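You operate a simulated robot arm through the tools that you are given. There is no shell and no other tool. Be economical: measure what you need, move in short steps, check, and stop when the job is done.

Carry out the task below with a simulated two-armed robot. There is one attempt and no reset: what you move stays moved.

JOB
Frame the tree picture and stand it on the lower glass shelf.
Fine: hold the frame while you free and lock its turn-button. Set down upright: picture frame. Where these are worked on the way, their far stop is far enough and under half their travel is too little: turn-button.

The check looks at the end state, three seconds after you hand in, the way a careful person would. Anything else that was tipped, shoved, dropped, spilled or broken makes it a failure.

ROBOT AND FRAMES
Two 7-joint arms with two-finger parallel grippers on one trunk, on a base that drives. Base frame: it is fixed to the floor where the robot stands at the start and does not move with it; the origin is under the middle of the robot, x ahead of it, y to its left, z up; the surface under the hand at the start is at about z = 0.796. Readings come in m, rad, newtons and seconds.
The left shoulder is at the start at [0.07, 0.163, 1.17], the right one opposite. With the tool pointing down near the work surface each hand reaches from about 0.38 to 0.88 m from the robot's upright axis, wherever it stands, measured 20 degrees to its own side. Places, roughly: slot of the picture frame [0.5, 0.1, 0.8]; top of the lower glass shelf [0.8, -1.2, 1.2]; turn-button [0.5, 0, 1]. Payload 3.43 kg a hand.
The tool frame of a hand sits at the grasp point between the pads (the TCP): z along the fingers, y along the line on which they close. The tips reach 0.034 m beyond it. Largest opening 0.128 m; finger width 0.024, thickness 0.012; the body of the gripper, 0.048 by 0.13 m, starts 0.096 m behind the TCP.
Orientation is that of the tool frame in the base frame, as a unit quaternion [x, y, z, w]. With the fingers straight down and closing along the base's y, the tool's x points along the base's -x, its y along +y and its z along -z.

CONTROLS
- The arms move only by the tool move_arm. It takes "left_rows", "right_rows" or both (then of equal length, played together; a hand with none holds still); each is a list of rows, each a list of 7 numbers: the turn, a rotation vector about the base's x, y, z in rad, then the shift along the base's x, y, z in m, then the finger opening in m, from 0 to 0.128. In form: [[ax, ay, az, x, y, z, claw], ...]. A call has 1 to 20 rows; each row shifts and turns the commanded pose from where the row before left it. Rows are played at 5 a second. More than 0.05 m and 0.15 rad between two rows, or a gripper value outside its range, and nothing of the call is played. A pose out of reach is approached as far as the arm can. The call stops where the force on the tool passes 50 N (or 10 N more than at its start, if that is more) or the arm is blocked; 0.2 s more then pass. The fingers move at their own pace (about 0.153 m/s each) and stop on an object; they squeeze with about 39 N. The grip force told is the motor's: it shows also when the fingers shut on nothing. Time passes only in rows, and 0.2 s behind the last, so rows that do not move let the fingers close. It gives the time, the measured TCP pose, the force on the tool (base axes), the opening and the grip force at its end, in the units of the frame above (readings bear some noise), with the torque about the TCP (base axes, N m) and any sound that the robot's microphone picked up.
- Cameras (640 x 400 px; columns grow to the right, rows downward): "scene" is now at [0.1412, -0.0023, 1.4127]; the picture's right is [0.01, -1.00, 0.00], its down [-0.44, -0.00, -0.90] and it looks along [0.90, 0.00, -0.44] (base axes); focal length 214 px, centre (320, 200). "left" rides on the left gripper at [0.076, 0.011, -0.16] in its tool frame; the picture's right is [-0.15, 0.99, 0.00], its down [-0.88, -0.13, -0.46] and it looks along [-0.45, -0.07, 0.89] (tool axes); focal length 234 px, centre (320, 200). "right" rides on the right gripper at [0.076, -0.011, -0.16] in its tool frame; the picture's right is [0.15, 0.99, 0.00], its down [-0.88, 0.13, -0.46] and it looks along [-0.45, 0.07, 0.89] (tool axes); focal length 234 px, centre (320, 200). There is no depth. A picture from a camera that has moved, and an enlarged one, comes with that camera's place and axes in the base frame and with its lens.
- grab_frame(camera): a new picture of that camera. No time passes.
- slide_trunk(by): slides the trunk up (or, below 0, down) by that many m; the arms and the scene camera ride with it, the base frame stays. It gives what a move gives, with no picture.
- drive_base(legs): drives the robot by 1 to 6 legs, each [ahead, left, turn to the left] in m, m and rad, along the robot's own axes; the way and the turn of a leg run together, so that a leg with both is an arc; at most 1.5 m and 3.142 rad a leg. The arms and the cameras ride along, it lands a little off, and it stops where it bumps. It gives what a move gives.
- turn_head(pan, tilt): turns the head with the scene camera to pan (to the left, within 1.501 rad either way) and tilt (down, from -0.506 to 1.204), counted from straight ahead of the robot. It gives what a move gives.
- close_up(camera, box): a new picture of the part [left, top, right, bottom] of that camera's present view, enlarged. No time passes.
- job_done(): hands the job in; it is judged then, once.

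Work in short steps. Places have to be worked out from the pictures, the camera data and where the tool is seen: move nearer, look again, correct. Check each grasp and each placing, and mend what went wrong. You have 120 turns and 108 pictures in all, those below and enlarged ones among them. Open the grippers and draw the arms clear of the work before you hand the job in, unless the task says otherwise; then end with one line.

The tools are called after ">>>" by a JSON object that holds its "fn" and its "kwargs". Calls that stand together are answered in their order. move_arm: Moves the arms, as the interface text tells. Its arguments: {"type":"object","properties":{"left_rows":{"type":"array","items":{"type":"array","items":{"type":"number"}}},"right_rows":{"type":"array","items":{"type":"array","items":{"type":"number"}}}},"required":[]} The other tools are called the same way: slide_trunk (by) slides the trunk up or down; drive_base (legs) drives the base; turn_head (pan, tilt) turns the head that bears the scene camera; grab_frame (camera) takes a picture; close_up (camera, box) takes an enlarged picture of a part of a camera's view; job_done () hands the job in.

At the start:

```text
time_s: 0.0
left_position: [0.4577, 0.2532, 1.2768]
left_orientation: [0.0, 1.0, 0.0, -0.001]
left_contact_force: [0.4, -0.1, -0.5]
left_torque: [0.0, 0.03, 0.01]
left_width: 0.1278
left_grip_force: 0.1
right_position: [0.4032, -0.1782, 1.3376]
right_orientation: [0.0, 1.0, 0.0, -0.001]
right_contact_force: [0.3, -0.1, 0.4]
right_torque: [0.01, 0.02, 0.0]
right_width: 0.1281
right_grip_force: 0.1
trunk travel left (down, up): [-0.65, 0.29]
robot x, y, heading: [0.001, -0.0007, 0.001]
head pan, tilt: [0.005, 0.454]
```

scene: 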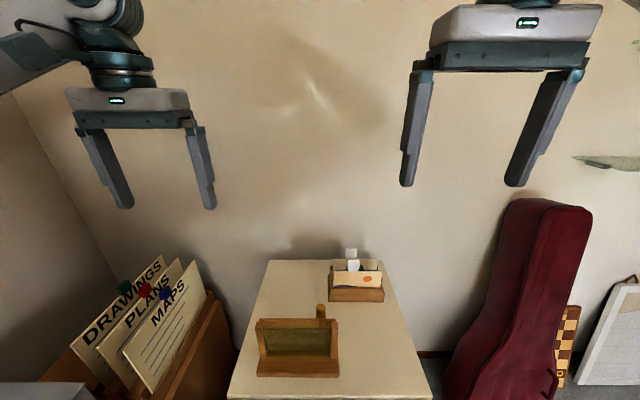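
right: 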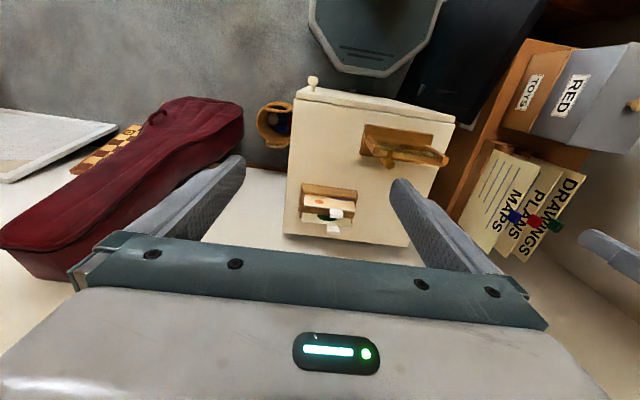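
left: 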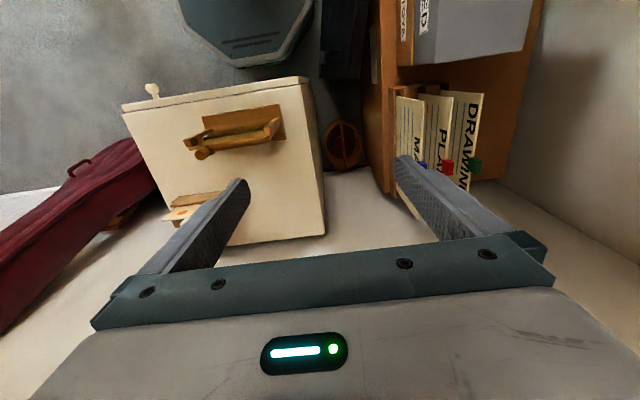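

The frame stands on the cabinet top ahead, with a box holding cards behind it. I enlarge these to understand the frame and the pictures.

>>> {"fn": "close_up", "kwargs": {"camera": "scene", "box": [230, 230, 430, 400]}}

>>> {"fn": "close_up", "kwargs": {"camera": "right", "box": [270, 70, 470, 250]}}

>>> {"fn": "close_up", "kwargs": {"camera": "left", "box": [120, 70, 330, 250]}}

```text
2.35 times, centred on (330, 315) of scene
camera zoom: at [0.1412, -0.0023, 1.4127], right [0.01, -1.0, 0.0], down [-0.44, 0.0, -0.9], along [0.9, 0.0, -0.44], focal length 505 px, centre (296, -71)
```

zoom: 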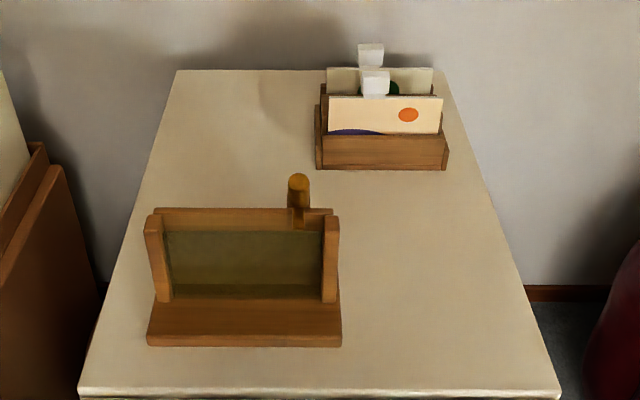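

```text
2.22 times, centred on (370, 160) of right
camera zoom: at [0.3269, -0.1902, 1.4987], right [-0.15, 0.99, 0.0], down [0.88, 0.13, 0.46], along [0.45, 0.07, -0.89], focal length 520 px, centre (209, 289)
```

zoom: 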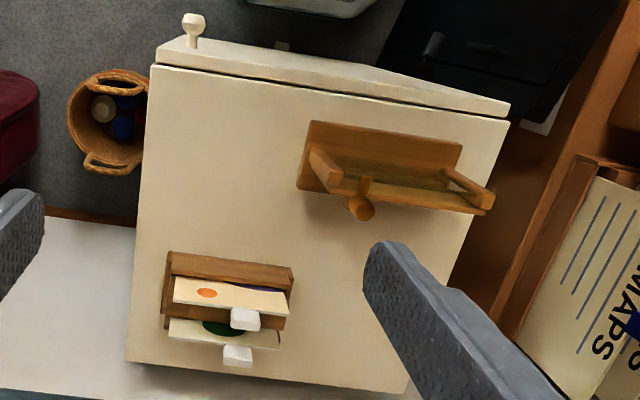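

```text
2.22 times, centred on (225, 160) of left
camera zoom: at [0.3798, 0.2641, 1.4358], right [0.15, 0.99, 0.0], down [0.88, -0.13, 0.46], along [0.45, -0.07, -0.89], focal length 520 px, centre (531, 289)
```

zoom: 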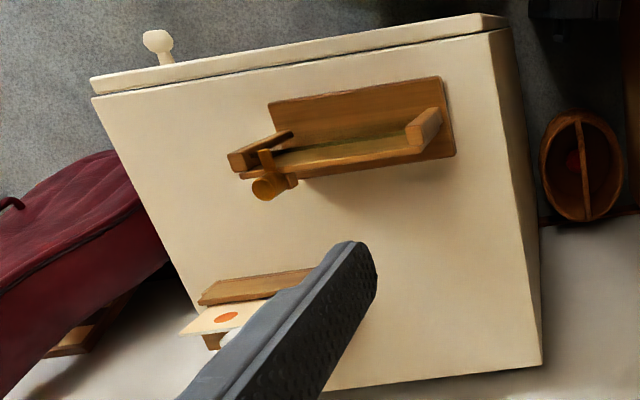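

I look closer at the turn-button and cards with tighter zooms.

>>> {"fn": "close_up", "kwargs": {"camera": "scene", "box": [250, 295, 350, 385]}}

>>> {"fn": "close_up", "kwargs": {"camera": "scene", "box": [320, 240, 390, 305]}}

>>> {"fn": "close_up", "kwargs": {"camera": "left", "box": [175, 95, 285, 165]}}

>>> {"fn": "close_up", "kwargs": {"camera": "right", "box": [310, 175, 390, 245]}}

```text
4.44 times, centred on (300, 340) of scene
camera zoom: at [0.1412, -0.0023, 1.4127], right [0.01, -1.0, 0.0], down [-0.44, 0.0, -0.9], along [0.9, 0.0, -0.44], focal length 953 px, centre (409, -422)
```

zoom: 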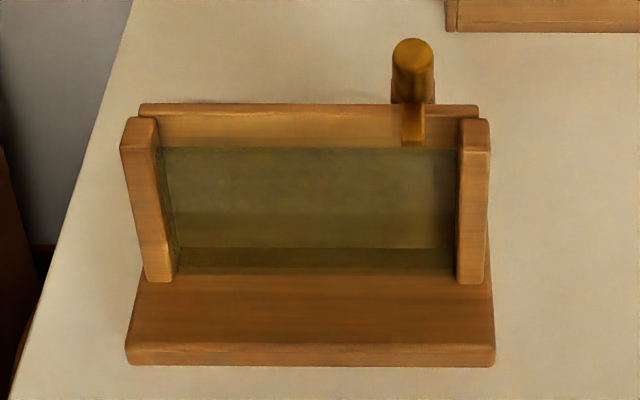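

```text
6.15 times, centred on (355, 272) of scene
camera zoom: at [0.1412, -0.0023, 1.4127], right [0.01, -1.0, 0.0], down [-0.44, 0.0, -0.9], along [0.9, 0.0, -0.44], focal length 1320 px, centre (105, -246)
```

zoom: 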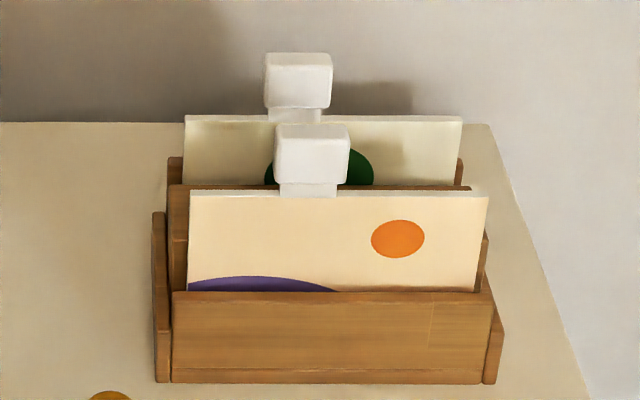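

```text
5.71 times, centred on (230, 130) of left
camera zoom: at [0.3798, 0.2641, 1.4358], right [0.15, 0.99, 0.0], down [0.88, -0.13, 0.46], along [0.45, -0.07, -0.89], focal length 1338 px, centre (834, 600)
```

zoom: 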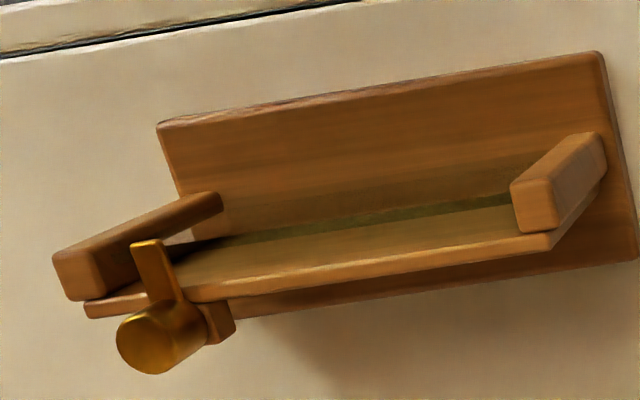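

```text
5.71 times, centred on (350, 210) of right
camera zoom: at [0.3269, -0.1902, 1.4987], right [-0.15, 0.99, 0.0], down [0.88, 0.13, 0.46], along [0.45, 0.07, -0.89], focal length 1338 px, centre (149, 143)
```

zoom: 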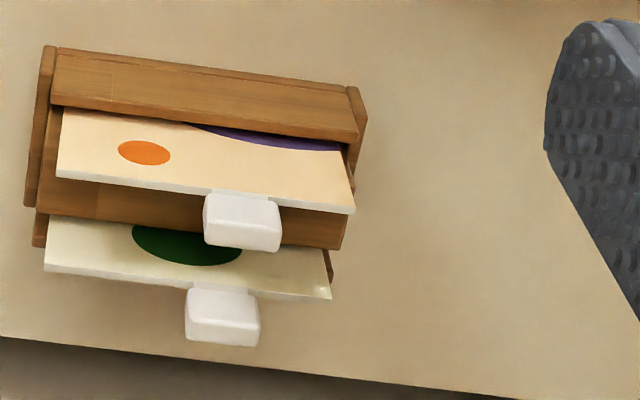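

The tree picture (green crown) is the rear card; the button's lever lies across the slot. I look at the shelf to the right before choosing how to hold.

>>> {"fn": "turn_head", "kwargs": {"pan": -1.0, "tilt": 0.2}}

>>> {"fn": "grab_frame", "kwargs": {"camera": "scene"}}

```text
time_s: 1.3
left_position: [0.4567, 0.2515, 1.277]
left_orientation: [0.0, 1.0, 0.0, 0.0]
left_contact_force: [-0.3, 0.0, 0.7]
left_torque: [0.01, -0.03, 0.02]
left_width: 0.1281
left_grip_force: 0.1
right_position: [0.4034, -0.1796, 1.3391]
right_orientation: [0.0, 1.0, 0.0, 0.0]
right_contact_force: [0.4, -0.3, 1.1]
right_torque: [0.02, 0.01, 0.01]
right_width: 0.1279
right_grip_force: 0.0
trunk travel left (down, up): [-0.65, 0.29]
robot x, y, heading: [0.0, 0.0025, 0.0]
head pan, tilt: [-1.0, 0.201]
```

```text
97 pictures are left
camera scene: at [0.0998, -0.0811, 1.4363], right [-0.84, -0.54, 0.0], down [-0.11, 0.17, -0.98], along [0.53, -0.82, -0.2], focal length 214 px, centre (320, 200)
```

scene: 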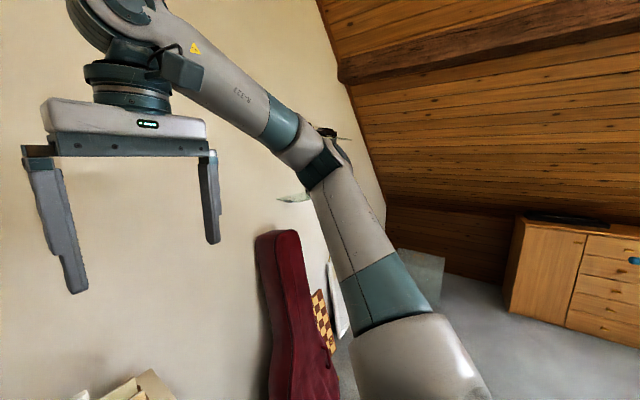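

The arm hides the shelves partly; the upper seems near (335,135), the lower near (295,197). I pan a bit differently and zoom.

>>> {"fn": "turn_head", "kwargs": {"pan": -0.75, "tilt": 0.1}}

>>> {"fn": "grab_frame", "kwargs": {"camera": "scene"}}

```text
time_s: 2.0
left_position: [0.4572, 0.2528, 1.2764]
left_orientation: [0.0, 1.0, 0.0, 0.0]
left_contact_force: [-0.7, 0.1, 0.5]
left_torque: [0.02, -0.01, 0.0]
left_width: 0.1283
left_grip_force: 0.1
right_position: [0.4016, -0.1788, 1.3394]
right_orientation: [0.0, 1.0, 0.0, 0.0]
right_contact_force: [0.4, 0.5, -0.4]
right_torque: [0.0, 0.0, -0.01]
right_width: 0.1279
right_grip_force: 0.2
trunk travel left (down, up): [-0.65, 0.29]
robot x, y, heading: [0.0014, 0.0022, 0.001]
head pan, tilt: [-0.75, 0.099]
```

```text
96 pictures are left
camera scene: at [0.1167, -0.0656, 1.4457], right [-0.68, -0.73, 0.0], down [-0.07, 0.07, -0.99], along [0.73, -0.68, -0.1], focal length 214 px, centre (320, 200)
```

scene: 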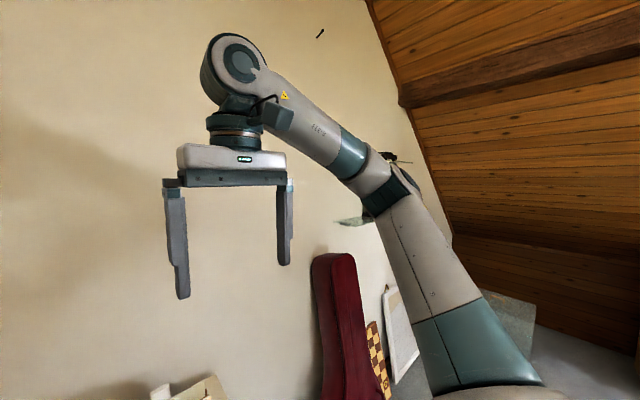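

To plan the carrying grip I turn the base to the right to see the shelves between the arms; the hands are high and clear.

>>> {"fn": "drive_base", "kwargs": {"legs": [[0, 0, -0.9]]}}

>>> {"fn": "turn_head", "kwargs": {"pan": 0.0, "tilt": 0.15}}

>>> {"fn": "grab_frame", "kwargs": {"camera": "scene"}}

```text
time_s: 4.8
left_position: [0.4809, -0.2018, 1.2764]
left_orientation: [0.436, 0.9, 0.0, 0.0]
left_contact_force: [0.3, -0.2, -0.1]
left_torque: [0.01, -0.01, 0.01]
left_width: 0.128
left_grip_force: 0.1
right_position: [0.1103, -0.4269, 1.3396]
right_orientation: [0.436, 0.9, -0.001, 0.0]
right_contact_force: [-0.4, 0.5, 0.5]
right_torque: [0.01, 0.0, 0.01]
right_width: 0.1282
right_grip_force: 0.0
trunk travel left (down, up): [-0.65, 0.29]
robot x, y, heading: [0.0001, -0.0019, -0.899]
head pan, tilt: [-0.75, 0.099]
```

```text
time_s: 5.9
left_position: [0.4814, -0.2013, 1.2757]
left_orientation: [0.435, 0.9, 0.001, 0.0]
left_contact_force: [0.5, 0.0, 0.7]
left_torque: [0.0, -0.03, 0.0]
left_width: 0.1279
left_grip_force: 0.2
right_position: [0.11, -0.4261, 1.3391]
right_orientation: [0.436, 0.9, 0.0, -0.001]
right_contact_force: [0.0, 0.2, 0.1]
right_torque: [0.02, 0.01, -0.01]
right_width: 0.1277
right_grip_force: 0.0
trunk travel left (down, up): [-0.65, 0.29]
robot x, y, heading: [0.0011, 0.0012, -0.901]
head pan, tilt: [0.0, 0.15]
```

```text
95 pictures are left
camera scene: at [0.0878, -0.1151, 1.441], right [-0.79, -0.62, 0.0], down [-0.09, 0.12, -0.99], along [0.61, -0.78, -0.15], focal length 214 px, centre (320, 200)
```

scene: 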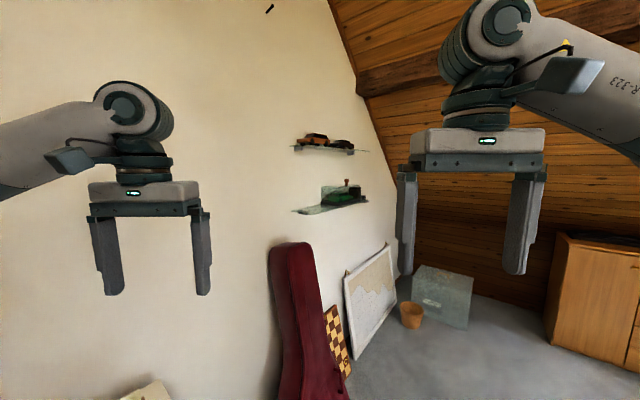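

>>> {"fn": "close_up", "kwargs": {"camera": "scene", "box": [280, 120, 380, 220]}}

```text
4.00 times, centred on (330, 170) of scene
camera zoom: at [0.0878, -0.1151, 1.441], right [-0.79, -0.62, 0.0], down [-0.09, 0.12, -0.99], along [0.61, -0.78, -0.15], focal length 858 px, centre (280, 320)
```

zoom: 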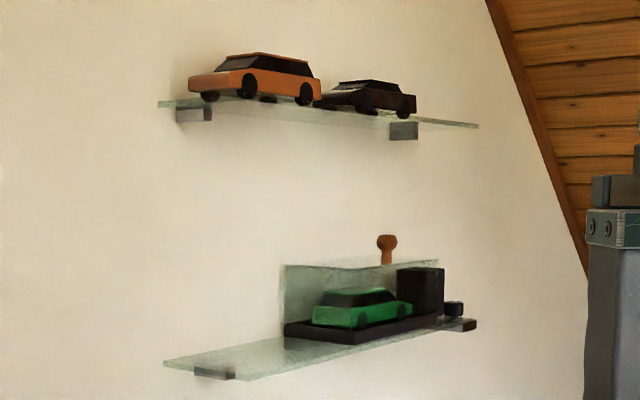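

Lower shelf: left end at y≈-0.935, x 0.79–0.94, free to y≈-1.22 (a car display stands on the rest); the upper shelf is 0.35 m above, so I want a tilted hand from the left gripping the left post. I turn back to the cabinet.

>>> {"fn": "drive_base", "kwargs": {"legs": [[0, 0, 0.9]]}}

>>> {"fn": "turn_head", "kwargs": {"pan": 0.0, "tilt": 0.55}}

>>> {"fn": "move_arm", "kwargs": {"left_rows": [[0, 0, 0.143, 0, 0.02, 0, 0.128], [0, 0, 0.143, 0, 0.02, 0, 0.128], [0, 0, 0.143, 0, 0.02, 0, 0.128], [0, 0, 0.143, 0, 0.02, 0, 0.128], [0, 0, 0.143, 0, 0.0, 0, 0.128], [0, 0, 0.143, 0, 0.0, 0, 0.128], [0, 0, 0.143, 0, 0.0, 0, 0.128], [0, 0, 0.143, 0, 0.0, 0, 0.128], [0, 0, 0.143, 0, 0, 0, 0.128], [0, 0, 0.143, 0, 0, 0, 0.128], [0, 0, 0.141, 0, 0, 0, 0.128]]}}

>>> {"fn": "grab_frame", "kwargs": {"camera": "left"}}

```text
time_s: 8.5
left_position: [0.4599, 0.2439, 1.2758]
left_orientation: [0.009, 1.0, 0.0, 0.0]
left_contact_force: [0.6, 0.3, -0.3]
left_torque: [0.0, -0.02, -0.01]
left_width: 0.1279
left_grip_force: 0.0
right_position: [0.3995, -0.1873, 1.3397]
right_orientation: [0.01, 1.0, 0.001, -0.001]
right_contact_force: [-0.4, 0.2, -0.1]
right_torque: [-0.01, 0.01, 0.02]
right_width: 0.1282
right_grip_force: 0.1
trunk travel left (down, up): [-0.65, 0.29]
robot x, y, heading: [0.0003, -0.0011, -0.023]
head pan, tilt: [0.0, 0.15]
```

```text
time_s: 9.4
left_position: [0.4615, 0.2441, 1.2762]
left_orientation: [0.008, 1.0, 0.0, 0.0]
left_contact_force: [-0.3, 0.1, 0.9]
left_torque: [-0.03, -0.01, 0.02]
left_width: 0.1279
left_grip_force: 0.1
right_position: [0.3994, -0.1873, 1.3377]
right_orientation: [0.009, 1.0, 0.0, 0.0]
right_contact_force: [-0.4, 0.2, 0.3]
right_torque: [0.01, 0.0, -0.01]
right_width: 0.1279
right_grip_force: 0.0
trunk travel left (down, up): [-0.65, 0.29]
robot x, y, heading: [0.0025, 0.0001, -0.021]
head pan, tilt: [0.0, 0.55]
```

```text
time_s: 11.8
left_position: [0.4617, 0.3243, 1.2763]
left_orientation: [-0.701, 0.713, 0.0, 0.0]
left_contact_force: [0.0, 0.3, 0.9]
left_torque: [0.0, 0.03, 0.01]
left_width: 0.1282
left_grip_force: 0.2
right_position: [0.3996, -0.1868, 1.3387]
right_orientation: [0.009, 1.0, 0.0, 0.0]
right_contact_force: [0.4, -0.2, 0.2]
right_torque: [0.0, 0.01, -0.02]
right_width: 0.1276
right_grip_force: 0.0
trunk travel left (down, up): [-0.65, 0.29]
robot x, y, heading: [0.0015, 0.002, -0.021]
head pan, tilt: [0.0, 0.55]
```

```text
93 pictures are left
camera left: at [0.4484, 0.2492, 1.4358], right [-0.99, 0.16, 0.0], down [0.14, 0.88, 0.46], along [0.07, 0.45, -0.89], focal length 234 px, centre (320, 200)
```

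left: 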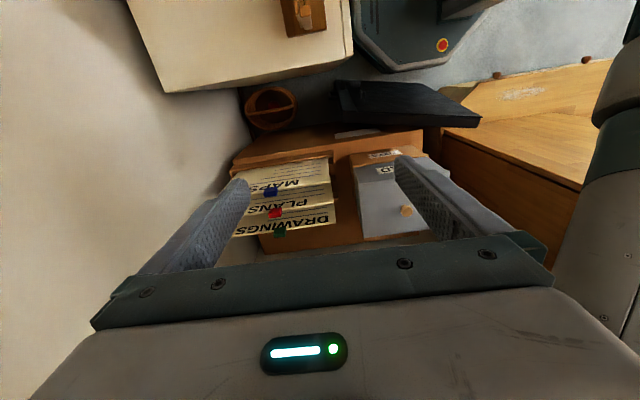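

Wrist turn worked. Now tilt the left hand so it points right-and-down, and look at the frame from the left.

>>> {"fn": "move_arm", "kwargs": {"left_rows": [[-0.15, 0, 0, 0, 0.0, -0.02, 0.128], [-0.15, 0, 0, 0, 0.0, -0.02, 0.128], [-0.15, 0, 0, 0, 0, -0.02, 0.128], [-0.15, 0, 0, 0, 0, -0.02, 0.128], [-0.15, 0, 0, 0, 0, -0.02, 0.128]]}}

>>> {"fn": "grab_frame", "kwargs": {"camera": "left"}}

>>> {"fn": "grab_frame", "kwargs": {"camera": "scene"}}

```text
time_s: 13.0
left_position: [0.4605, 0.3249, 1.1779]
left_orientation: [-0.651, 0.664, -0.262, -0.258]
left_contact_force: [1.0, 0.0, 0.4]
left_torque: [0.0, 0.0, -0.01]
left_width: 0.128
left_grip_force: 0.0
right_position: [0.4001, -0.1849, 1.3396]
right_orientation: [0.01, 1.0, 0.0, 0.0]
right_contact_force: [-0.4, -0.3, -0.6]
right_torque: [-0.01, -0.02, 0.05]
right_width: 0.1283
right_grip_force: 0.1
trunk travel left (down, up): [-0.65, 0.29]
robot x, y, heading: [0.0003, 0.0001, -0.022]
head pan, tilt: [0.0, 0.55]
```

```text
92 pictures are left
camera left: at [0.4484, 0.3795, 1.3455], right [-0.99, 0.12, -0.11], down [0.15, 0.95, -0.27], along [0.08, -0.28, -0.96], focal length 234 px, centre (320, 200)
```

left: 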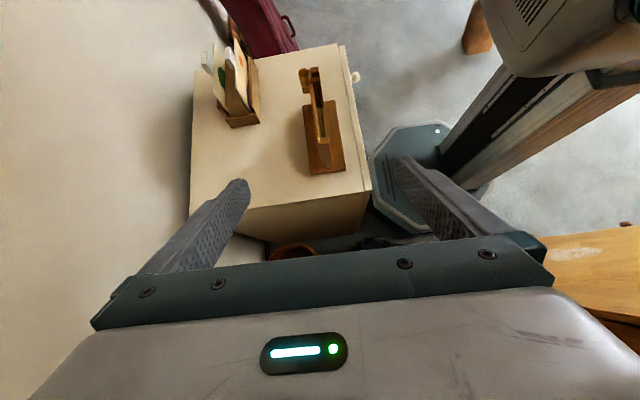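

```text
91 pictures are left
camera scene: at [0.1388, -0.0041, 1.4042], right [-0.02, -1.0, 0.0], down [-0.52, 0.01, -0.85], along [0.85, -0.02, -0.52], focal length 214 px, centre (320, 200)
```

scene: 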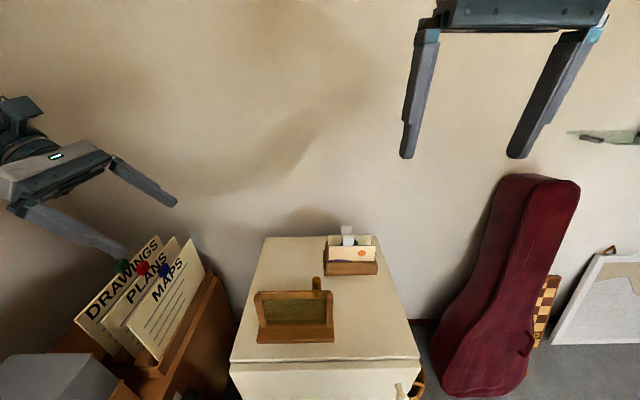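

>>> {"fn": "close_up", "kwargs": {"camera": "left", "box": [280, 50, 370, 190]}}

>>> {"fn": "close_up", "kwargs": {"camera": "left", "box": [190, 30, 280, 140]}}

```text
2.86 times, centred on (325, 120) of left
camera zoom: at [0.4484, 0.3795, 1.3455], right [-0.99, 0.12, -0.11], down [0.15, 0.95, -0.27], along [0.08, -0.28, -0.96], focal length 669 px, centre (306, 429)
```

zoom: 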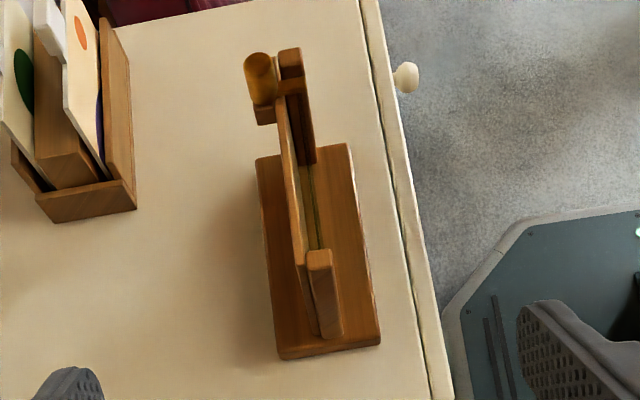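

```text
3.64 times, centred on (235, 85) of left
camera zoom: at [0.4484, 0.3795, 1.3455], right [-0.99, 0.12, -0.11], down [0.15, 0.95, -0.27], along [0.08, -0.28, -0.96], focal length 852 px, centre (629, 618)
```

zoom: 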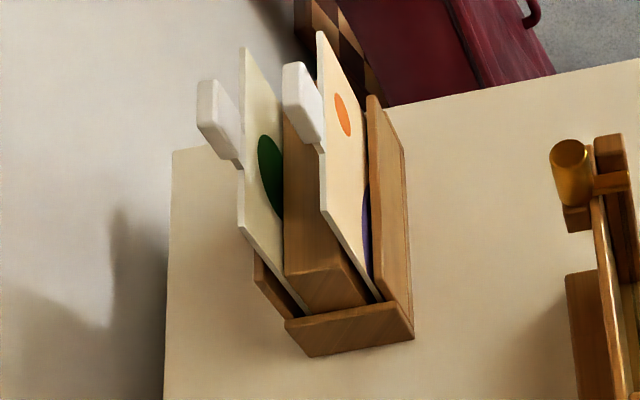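

The frame stands square: left post about x 0.451–0.478, y 0.13–0.149, top z 0.947. I bring the left hand to just short of the left post along its own axis.

>>> {"fn": "move_arm", "kwargs": {"left_rows": [[0, 0, 0.017, 0.003, -0.003, -0.035, 0.128], [0, 0, 0, 0, -0.02, -0.03, 0.1], [0, 0, 0, 0, -0.03, -0.035, 0.08], [0, 0, 0, 0, -0.03, -0.035, 0.07], [0, 0, 0, 0, -0.03, -0.03, 0.07], [0, 0, 0, 0, -0.02, -0.035, 0.07], [0, 0, 0, 0, 0, 0, 0.07]]}}

>>> {"fn": "grab_frame", "kwargs": {"camera": "left"}}

>>> {"fn": "close_up", "kwargs": {"camera": "scene", "box": [200, 220, 380, 360]}}

```text
time_s: 14.6
left_position: [0.4639, 0.1935, 0.9778]
left_orientation: [-0.658, 0.658, -0.264, -0.255]
left_contact_force: [-0.3, 0.7, 0.2]
left_torque: [0.03, -0.06, 0.02]
left_width: 0.0699
left_grip_force: 0.0
right_position: [0.3982, -0.1861, 1.3397]
right_orientation: [0.01, 1.0, -0.001, -0.001]
right_contact_force: [-0.3, -0.1, -0.2]
right_torque: [-0.01, 0.01, 0.02]
right_width: 0.128
right_grip_force: 0.0
trunk travel left (down, up): [-0.65, 0.29]
robot x, y, heading: [0.0012, 0.0005, -0.017]
head pan, tilt: [0.0, 0.55]
```

```text
88 pictures are left
camera left: at [0.4499, 0.2466, 1.1461], right [-0.99, 0.1, -0.11], down [0.13, 0.96, -0.26], along [0.08, -0.28, -0.96], focal length 234 px, centre (320, 200)
```

left: 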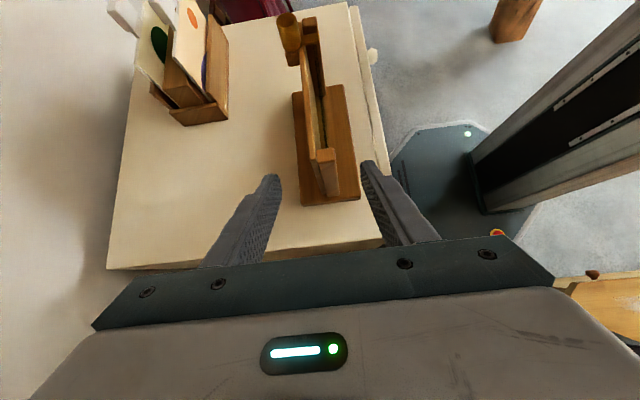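

```text
2.86 times, centred on (290, 290) of scene
camera zoom: at [0.1387, -0.0053, 1.4041], right [-0.02, -1.0, 0.0], down [-0.52, 0.01, -0.85], along [0.85, -0.02, -0.52], focal length 613 px, centre (406, -57)
```

zoom: 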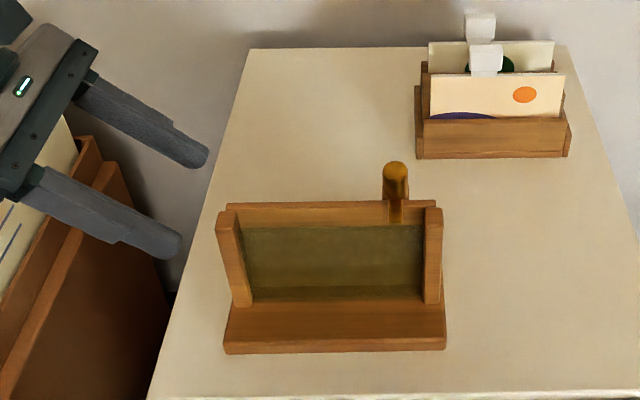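

Nicely lined up. I zoom in to refine the post's position relative to the fingers.

>>> {"fn": "close_up", "kwargs": {"camera": "left", "box": [260, 100, 400, 220]}}

>>> {"fn": "close_up", "kwargs": {"camera": "left", "box": [265, 5, 345, 75]}}

```text
3.33 times, centred on (330, 160) of left
camera zoom: at [0.4499, 0.2466, 1.1461], right [-0.99, 0.1, -0.11], down [0.13, 0.96, -0.26], along [0.08, -0.28, -0.96], focal length 781 px, centre (287, 333)
```

zoom: 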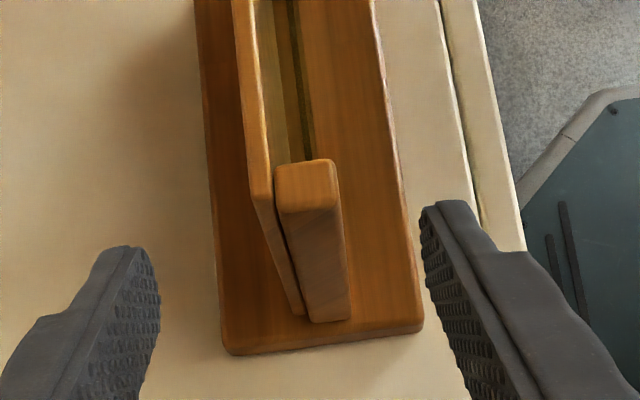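

```text
5.71 times, centred on (305, 40) of left
camera zoom: at [0.4499, 0.2466, 1.1461], right [-0.99, 0.1, -0.11], down [0.13, 0.96, -0.26], along [0.08, -0.28, -0.96], focal length 1338 px, centre (406, 1114)
```

zoom: 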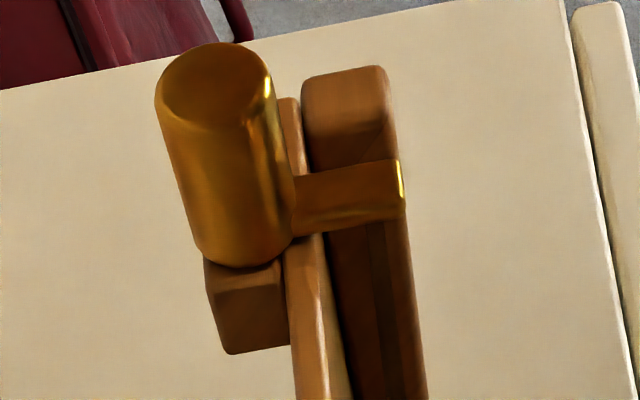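

Post+panel spans x≈0.449–0.474. I advance along the hand's axis to the post, then close.

>>> {"fn": "move_arm", "kwargs": {"left_rows": [[0, 0, 0, -0.002, -0.025, -0.027, 0.07], [0, 0, 0, 0, -0.022, -0.024, 0.07], [0, 0, 0, 0, 0, 0, 0.07]]}}

>>> {"fn": "close_up", "kwargs": {"camera": "left", "box": [240, 80, 400, 230]}}

>>> {"fn": "close_up", "kwargs": {"camera": "scene", "box": [220, 240, 360, 360]}}

```text
time_s: 15.4
left_position: [0.4627, 0.1458, 0.9279]
left_orientation: [-0.658, 0.658, -0.264, -0.254]
left_contact_force: [0.0, -0.6, -0.2]
left_torque: [-0.02, 0.01, -0.01]
left_width: 0.0699
left_grip_force: 0.1
right_position: [0.3988, -0.1864, 1.3401]
right_orientation: [0.01, 1.0, 0.0, 0.0]
right_contact_force: [0.1, -0.4, -0.6]
right_torque: [0.02, -0.01, 0.0]
right_width: 0.1282
right_grip_force: 0.1
trunk travel left (down, up): [-0.65, 0.29]
robot x, y, heading: [0.0008, 0.0018, -0.019]
head pan, tilt: [0.0, 0.55]
```

```text
2.67 times, centred on (320, 155) of left
camera zoom: at [0.4479, 0.1996, 1.0953], right [-0.99, 0.1, -0.11], down [0.13, 0.96, -0.27], along [0.08, -0.28, -0.96], focal length 624 px, centre (320, 320)
```

zoom: 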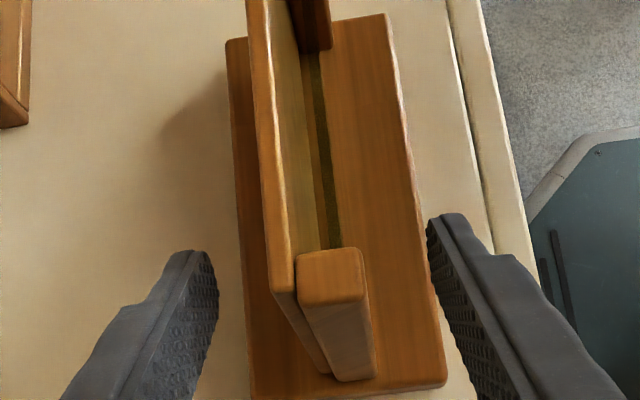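

```text
3.33 times, centred on (290, 300) of scene
camera zoom: at [0.1388, -0.0051, 1.4041], right [-0.02, -1.0, 0.0], down [-0.52, 0.01, -0.85], along [0.85, -0.02, -0.52], focal length 715 px, centre (420, -133)
```

zoom: 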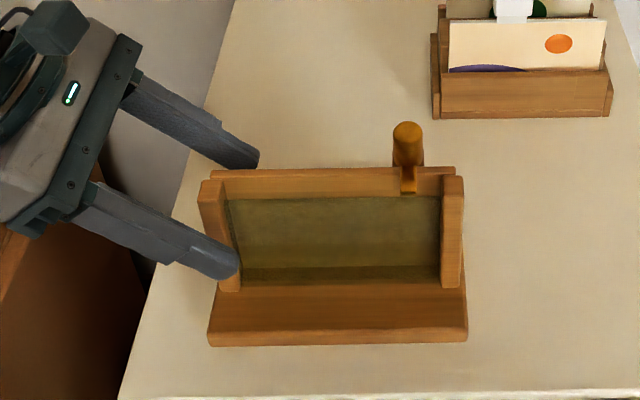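

Fingers straddle the post and panel well. Close the left hand.

>>> {"fn": "move_arm", "kwargs": {"left_rows": [[0, 0, 0, 0, 0, 0, 0.045], [0, 0, 0, 0, 0, 0, 0.03], [0, 0, 0, 0, 0, 0, 0.015], [0, 0, 0, 0, 0, 0, 0.01], [0, 0, 0, 0, 0, 0, 0.01]]}}

>>> {"fn": "close_up", "kwargs": {"camera": "left", "box": [240, 0, 400, 230]}}

>>> {"fn": "close_up", "kwargs": {"camera": "scene", "box": [220, 240, 360, 360]}}

```text
time_s: 16.6
left_position: [0.4615, 0.1446, 0.9278]
left_orientation: [-0.657, 0.659, -0.264, -0.254]
left_contact_force: [-3.9, 0.5, 3.6]
left_torque: [-0.01, 0.83, -0.26]
left_width: 0.0259
left_grip_force: 39.3
right_position: [0.399, -0.1873, 1.3396]
right_orientation: [0.01, 1.0, 0.0, 0.0]
right_contact_force: [0.9, 0.3, 0.5]
right_torque: [0.04, 0.01, -0.04]
right_width: 0.128
right_grip_force: 0.1
trunk travel left (down, up): [-0.65, 0.29]
robot x, y, heading: [0.0003, -0.0021, -0.017]
head pan, tilt: [0.0, 0.55]
```

```text
1.74 times, centred on (320, 115) of left
camera zoom: at [0.4476, 0.1996, 1.0956], right [-0.99, 0.1, -0.11], down [0.13, 0.96, -0.26], along [0.08, -0.28, -0.96], focal length 407 px, centre (320, 348)
```

zoom: 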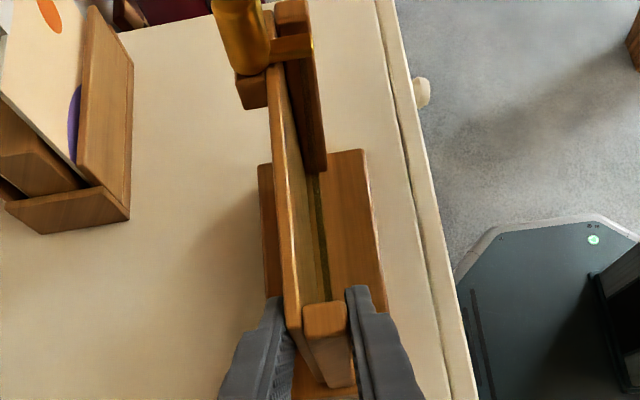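

```text
3.33 times, centred on (290, 300) of scene
camera zoom: at [0.1385, -0.0054, 1.4041], right [-0.02, -1.0, 0.0], down [-0.52, 0.01, -0.85], along [0.85, -0.02, -0.52], focal length 715 px, centre (420, -133)
```

zoom: 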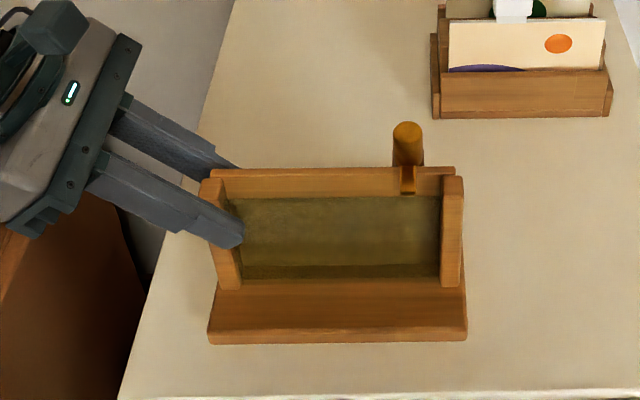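

Frame held firmly (width 0.026). Now the right hand goes above the knob (estimated axis x 0.480, y -0.004, top z ≈ 0.968).

>>> {"fn": "move_arm", "kwargs": {"right_rows": [[0, 0, 0.02, 0.0115, 0.026, -0.038, 0.128], [0, 0, 0, 0.0115, 0.026, -0.038, 0.1], [0, 0, 0, 0.0115, 0.026, -0.038, 0.08], [0, 0, 0, 0.0115, 0.026, -0.038, 0.07], [0, 0, 0, 0.0115, 0.026, -0.038, 0.07], [0, 0, 0, 0.0115, 0.026, -0.038, 0.07], [0, 0, 0, 0.012, 0.027, -0.038, 0.07], [0, 0, 0, 0, 0, 0, 0.07]]}}

>>> {"fn": "grab_frame", "kwargs": {"camera": "right"}}

>>> {"fn": "close_up", "kwargs": {"camera": "scene", "box": [220, 220, 400, 360]}}

```text
time_s: 18.4
left_position: [0.4624, 0.1455, 0.9276]
left_orientation: [-0.657, 0.659, -0.264, -0.253]
left_contact_force: [-0.5, -0.5, 7.8]
left_torque: [0.01, 0.51, -0.09]
left_width: 0.026
left_grip_force: 39.1
right_position: [0.4794, -0.0041, 1.071]
right_orientation: [-0.001, 1.0, -0.001, 0.001]
right_contact_force: [-0.1, 0.3, -0.1]
right_torque: [0.0, 0.02, 0.02]
right_width: 0.0701
right_grip_force: 0.1
trunk travel left (down, up): [-0.65, 0.29]
robot x, y, heading: [0.0039, 0.0025, -0.022]
head pan, tilt: [0.0, 0.55]
```

```text
80 pictures are left
camera right: at [0.4047, -0.0151, 1.231], right [-0.15, 0.99, 0.0], down [0.88, 0.13, 0.46], along [0.45, 0.07, -0.89], focal length 234 px, centre (320, 200)
```

right: 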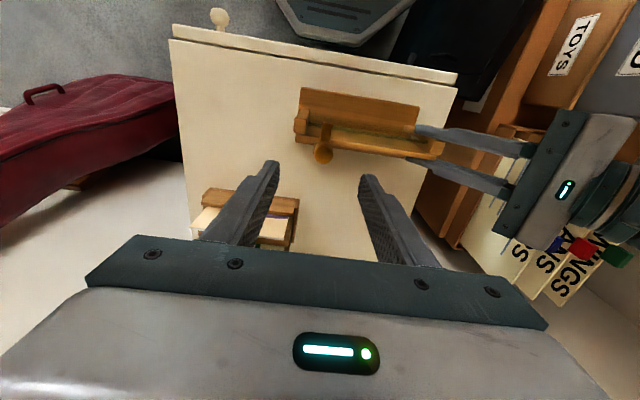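

```text
2.86 times, centred on (310, 290) of scene
camera zoom: at [0.1384, -0.0053, 1.4041], right [-0.02, -1.0, 0.0], down [-0.52, 0.01, -0.85], along [0.85, -0.02, -0.52], focal length 613 px, centre (349, -57)
```

zoom: 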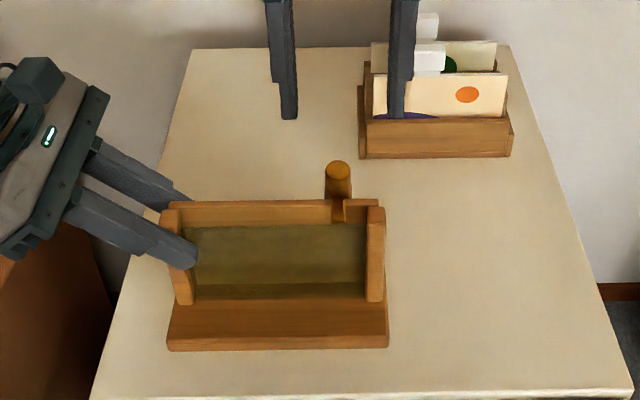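

Knob seen at (0.480, -0.001) from the hand camera; consistent. Lower so that tips reach z≈0.953, then look before closing.

>>> {"fn": "move_arm", "kwargs": {"right_rows": [[0, 0, 0, 0.001, 0.002, -0.03, 0.06], [0, 0, 0, 0, 0, -0.03, 0.06], [0, 0, 0, 0, 0, -0.023, 0.06], [0, 0, 0, 0, 0, 0, 0.06]]}}

>>> {"fn": "close_up", "kwargs": {"camera": "scene", "box": [280, 240, 360, 320]}}

>>> {"fn": "close_up", "kwargs": {"camera": "left", "box": [230, 0, 390, 130]}}

```text
time_s: 19.4
left_position: [0.4622, 0.1461, 0.9274]
left_orientation: [-0.657, 0.658, -0.264, -0.254]
left_contact_force: [-0.4, 1.4, 7.8]
left_torque: [-0.21, 0.55, -0.09]
left_width: 0.0257
left_grip_force: 39.2
right_position: [0.4818, -0.0034, 0.9886]
right_orientation: [-0.001, 1.0, -0.001, 0.0]
right_contact_force: [-0.5, -0.3, -0.3]
right_torque: [0.0, 0.01, -0.01]
right_width: 0.06
right_grip_force: 0.1
trunk travel left (down, up): [-0.65, 0.29]
robot x, y, heading: [0.0003, -0.0024, -0.018]
head pan, tilt: [0.0, 0.55]
```

```text
5.00 times, centred on (320, 280) of scene
camera zoom: at [0.1386, -0.0053, 1.4041], right [-0.02, -1.0, 0.0], down [-0.52, 0.01, -0.85], along [0.85, -0.02, -0.52], focal length 1072 px, centre (320, -200)
```

zoom: 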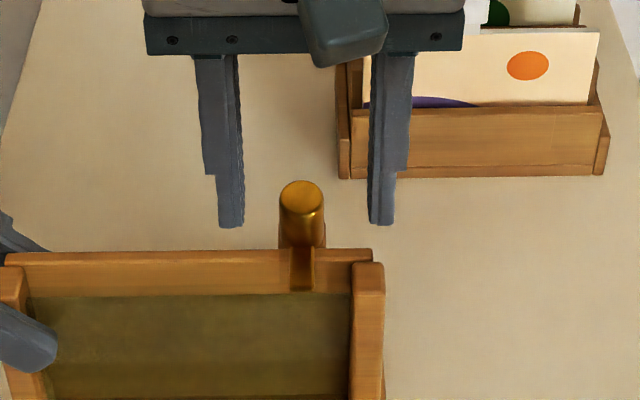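

```text
3.08 times, centred on (310, 65) of left
camera zoom: at [0.4478, 0.1997, 1.0957], right [-0.99, 0.1, -0.11], down [0.13, 0.96, -0.26], along [0.08, -0.28, -0.96], focal length 720 px, centre (351, 615)
```

zoom: 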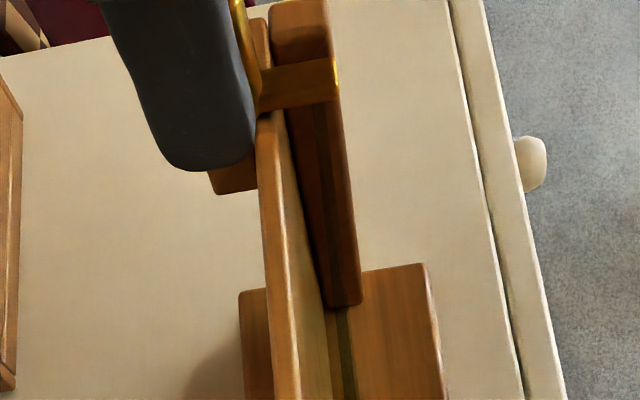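

Fingers are centred on the knob. Close on it.

>>> {"fn": "move_arm", "kwargs": {"right_rows": [[0, 0, 0, 0, 0.001, 0, 0.04], [0, 0, 0, 0, 0, 0, 0.025], [0, 0, 0, 0, 0, 0, 0.01], [0, 0, 0, 0, 0, 0, 0.01]]}}

>>> {"fn": "close_up", "kwargs": {"camera": "scene", "box": [280, 240, 360, 320]}}

```text
time_s: 20.4
left_position: [0.4604, 0.1447, 0.9272]
left_orientation: [-0.657, 0.659, -0.264, -0.255]
left_contact_force: [1.0, -8.7, 9.9]
left_torque: [1.14, 0.5, -0.2]
left_width: 0.0259
left_grip_force: 38.8
right_position: [0.482, -0.0007, 0.9906]
right_orientation: [-0.001, 1.0, 0.001, -0.001]
right_contact_force: [-1.1, 12.8, 0.2]
right_torque: [0.07, -0.01, -0.02]
right_width: 0.0208
right_grip_force: 38.4
trunk travel left (down, up): [-0.65, 0.29]
robot x, y, heading: [-0.0035, 0.0018, -0.019]
head pan, tilt: [0.0, 0.55]
```

```text
5.00 times, centred on (320, 280) of scene
camera zoom: at [0.1388, -0.0051, 1.4041], right [-0.02, -1.0, 0.0], down [-0.52, 0.01, -0.85], along [0.85, -0.02, -0.52], focal length 1072 px, centre (320, -200)
```

zoom: 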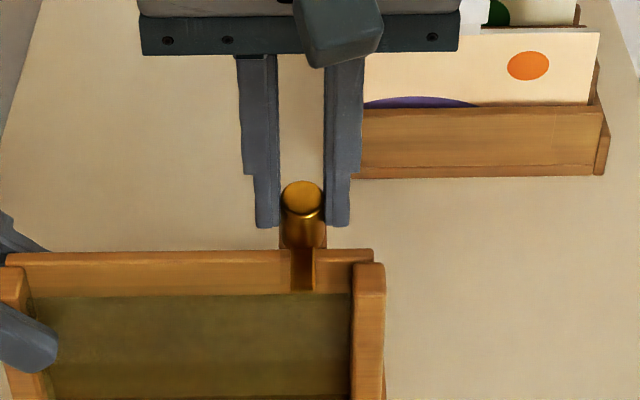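

Knob gripped (0.021 m). I relax the small side load and try turning counter-clockwise a little, watching torque.

>>> {"fn": "move_arm", "kwargs": {"right_rows": [[0, 0, 0, 0, 0.003, 0, 0.01], [0, 0, 0.08, 0, 0, 0, 0.01], [0, 0, 0.08, 0, 0, 0, 0.01], [0, 0, 0.08, 0, 0, 0, 0.01]]}}

>>> {"fn": "close_up", "kwargs": {"camera": "scene", "box": [280, 240, 360, 320]}}

```text
time_s: 21.4
left_position: [0.4619, 0.1465, 0.9288]
left_orientation: [-0.658, 0.659, -0.262, -0.254]
left_contact_force: [-4.4, 13.5, 13.2]
left_torque: [-0.81, 0.63, 0.0]
left_width: 0.026
left_grip_force: 39.3
right_position: [0.4815, 0.0009, 0.9901]
right_orientation: [-0.119, 0.993, -0.001, 0.0]
right_contact_force: [3.2, -18.3, -1.1]
right_torque: [-0.81, -0.29, 0.0]
right_width: 0.0211
right_grip_force: 39.0
trunk travel left (down, up): [-0.65, 0.29]
robot x, y, heading: [-0.0009, 0.0021, -0.013]
head pan, tilt: [0.0, 0.55]
```

```text
5.00 times, centred on (320, 280) of scene
camera zoom: at [0.1386, -0.0062, 1.4041], right [-0.02, -1.0, 0.0], down [-0.52, 0.01, -0.85], along [0.85, -0.02, -0.52], focal length 1072 px, centre (320, -200)
```

zoom: 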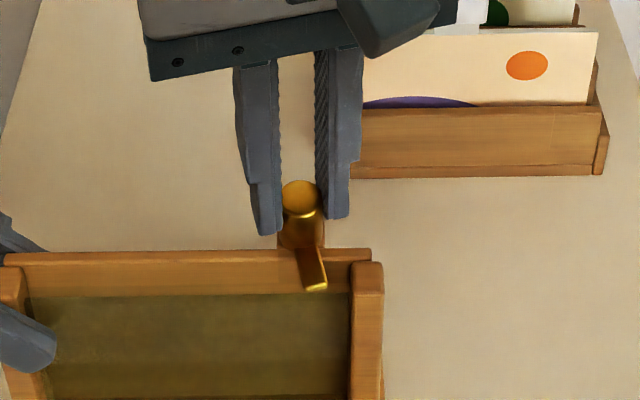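

The lever follows counter-clockwise with little torque. I take back half of the side shift and continue.

>>> {"fn": "move_arm", "kwargs": {"right_rows": [[0, 0, 0.1, 0, -0.002, 0, 0.01], [0, 0, 0.12, 0, 0, 0, 0.01], [0, 0, 0.12, 0, 0, 0, 0.01], [0, 0, 0.12, 0, 0, 0, 0.01], [0, 0, 0.12, 0, 0, 0, 0.01]]}}

>>> {"fn": "close_up", "kwargs": {"camera": "scene", "box": [280, 240, 360, 320]}}

```text
time_s: 22.6
left_position: [0.4603, 0.1451, 0.9264]
left_orientation: [-0.657, 0.658, -0.263, -0.255]
left_contact_force: [-2.1, -0.5, 12.1]
left_torque: [0.85, 0.48, 0.02]
left_width: 0.0258
left_grip_force: 38.9
right_position: [0.4812, 0.0004, 0.99]
right_orientation: [-0.4, 0.916, 0.0, 0.0]
right_contact_force: [-1.7, 2.7, -2.4]
right_torque: [-0.62, 0.2, -0.04]
right_width: 0.0211
right_grip_force: 39.7
trunk travel left (down, up): [-0.65, 0.29]
robot x, y, heading: [0.0019, 0.001, -0.023]
head pan, tilt: [0.0, 0.55]
```

```text
5.00 times, centred on (320, 280) of scene
camera zoom: at [0.1385, -0.005, 1.404], right [-0.02, -1.0, 0.0], down [-0.52, 0.01, -0.85], along [0.85, -0.02, -0.52], focal length 1072 px, centre (320, -200)
```

zoom: 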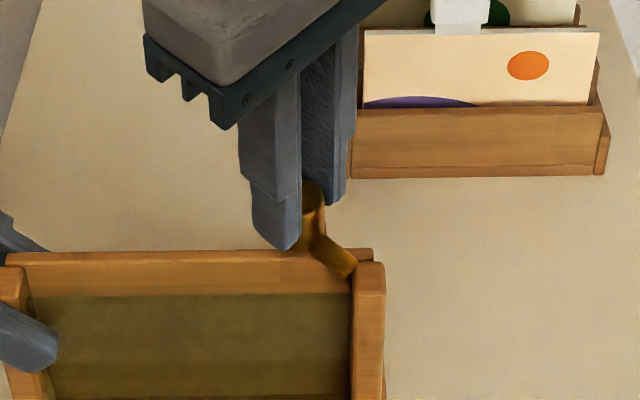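

Works; the lever is at about 47°. Continue toward 90° or its stop.

>>> {"fn": "move_arm", "kwargs": {"right_rows": [[0, 0, 0.12, 0, 0, 0, 0.01], [0, 0, 0.12, 0, 0, 0, 0.01], [0, 0, 0.12, 0, 0, 0, 0.01], [0, 0, 0.12, 0, 0, 0, 0.01], [0, 0, 0.12, 0, 0, 0, 0.01], [0, 0, 0.12, 0, 0, 0, 0.01]]}}

>>> {"fn": "close_up", "kwargs": {"camera": "scene", "box": [280, 240, 360, 320]}}

```text
time_s: 24.0
left_position: [0.4617, 0.1454, 0.9269]
left_orientation: [-0.658, 0.658, -0.264, -0.254]
left_contact_force: [5.3, -13.1, 8.0]
left_torque: [-0.33, 0.79, 0.21]
left_width: 0.0258
left_grip_force: 38.8
right_position: [0.4817, 0.0001, 0.99]
right_orientation: [-0.698, 0.716, 0.0, 0.001]
right_contact_force: [-6.3, 14.7, -2.7]
right_torque: [-0.04, -0.12, -0.01]
right_width: 0.0208
right_grip_force: 38.7
trunk travel left (down, up): [-0.65, 0.29]
robot x, y, heading: [-0.0026, 0.0013, -0.017]
head pan, tilt: [0.0, 0.55]
```

```text
5.00 times, centred on (320, 280) of scene
camera zoom: at [0.1391, -0.0052, 1.404], right [-0.02, -1.0, 0.0], down [-0.52, 0.01, -0.85], along [0.85, -0.02, -0.52], focal length 1072 px, centre (320, -200)
```

zoom: 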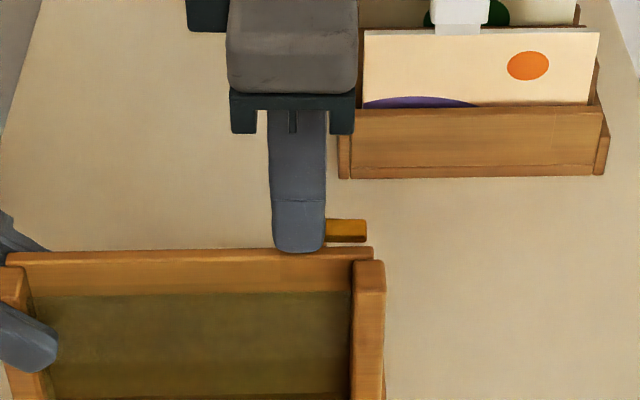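

Lever is now ~88° off, clear of the slot, no stop felt yet. I turn slightly further to see whether a stop comes.

>>> {"fn": "move_arm", "kwargs": {"right_rows": [[0, 0, 0.06, 0, 0, 0, 0.01], [0, 0, 0.06, 0, 0, 0, 0.01], [0, 0, 0.06, 0, 0, 0, 0.01]]}}

>>> {"fn": "close_up", "kwargs": {"camera": "scene", "box": [280, 240, 360, 320]}}

```text
time_s: 24.8
left_position: [0.4631, 0.1452, 0.9279]
left_orientation: [-0.657, 0.658, -0.264, -0.255]
left_contact_force: [6.0, -18.9, 7.1]
left_torque: [-0.54, 0.63, 0.32]
left_width: 0.0258
left_grip_force: 39.1
right_position: [0.4821, -0.0001, 0.9897]
right_orientation: [-0.698, 0.716, 0.001, 0.001]
right_contact_force: [-6.1, 18.8, -2.3]
right_torque: [0.71, -0.2, 0.01]
right_width: 0.0207
right_grip_force: 38.5
right hand out of reach, approached as far as the arm can: row 1, 2, 3
trunk travel left (down, up): [-0.65, 0.29]
robot x, y, heading: [-0.0029, -0.0005, -0.018]
head pan, tilt: [0.0, 0.55]
```

```text
5.00 times, centred on (320, 280) of scene
camera zoom: at [0.1393, -0.0052, 1.404], right [-0.02, -1.0, 0.0], down [-0.52, 0.01, -0.85], along [0.85, -0.02, -0.52], focal length 1072 px, centre (320, -200)
```

zoom: 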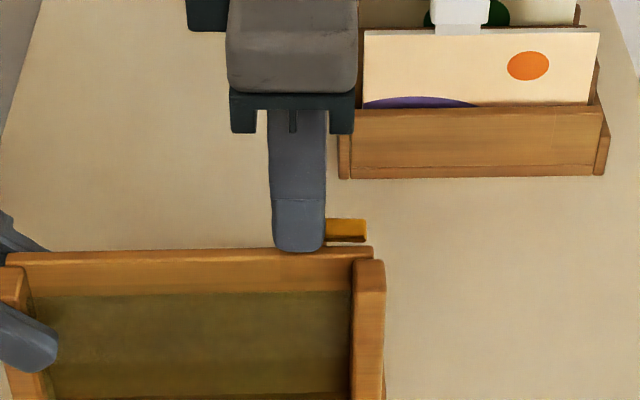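

That's the arm's limit, but the lever is fully swung off the slot. Release the knob and lift straight up.

>>> {"fn": "move_arm", "kwargs": {"right_rows": [[0, 0, -0.06, 0, 0, 0, 0.03], [0, 0, -0.06, 0, 0, 0, 0.045], [0, 0, -0.06, 0, 0, 0, 0.05], [0, 0, 0, 0, 0, 0.03, 0.05], [0, 0, 0, 0, 0, 0.04, 0.05], [0, 0, 0, 0, 0, 0.04, 0.05], [0, 0, 0, 0, 0, 0.04, 0.05], [0, 0, 0, 0, 0, 0, 0.05]]}}

>>> {"fn": "close_up", "kwargs": {"camera": "left", "box": [230, 0, 390, 130]}}

>>> {"fn": "close_up", "kwargs": {"camera": "scene", "box": [250, 230, 380, 330]}}

```text
time_s: 26.6
left_position: [0.4621, 0.147, 0.9278]
left_orientation: [-0.658, 0.658, -0.264, -0.255]
left_contact_force: [1.1, 4.3, 10.3]
left_torque: [0.63, 0.52, -0.12]
left_width: 0.0259
left_grip_force: 38.8
right_position: [0.4812, 0.0009, 1.1401]
right_orientation: [-0.629, 0.777, 0.0, 0.0]
right_contact_force: [0.1, 0.2, 0.7]
right_torque: [0.0, 0.02, -0.02]
right_width: 0.05
right_grip_force: 0.1
trunk travel left (down, up): [-0.65, 0.29]
robot x, y, heading: [-0.0013, 0.0005, -0.022]
head pan, tilt: [0.0, 0.55]
```

```text
3.08 times, centred on (310, 65) of left
camera zoom: at [0.4479, 0.2, 1.0955], right [-0.99, 0.1, -0.11], down [0.13, 0.96, -0.27], along [0.08, -0.28, -0.96], focal length 720 px, centre (351, 615)
```

zoom: 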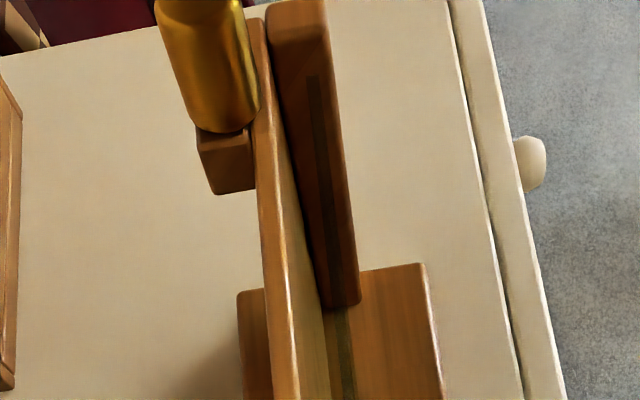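

```text
4.00 times, centred on (315, 280) of scene
camera zoom: at [0.1388, -0.0049, 1.4041], right [-0.02, -1.0, 0.0], down [-0.52, 0.01, -0.85], along [0.85, -0.02, -0.52], focal length 858 px, centre (340, -120)
```

zoom: 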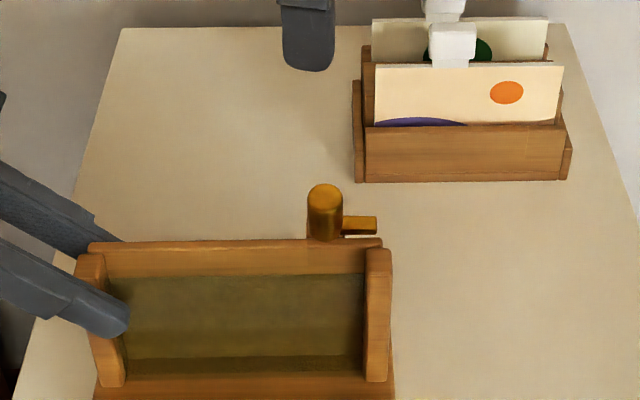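

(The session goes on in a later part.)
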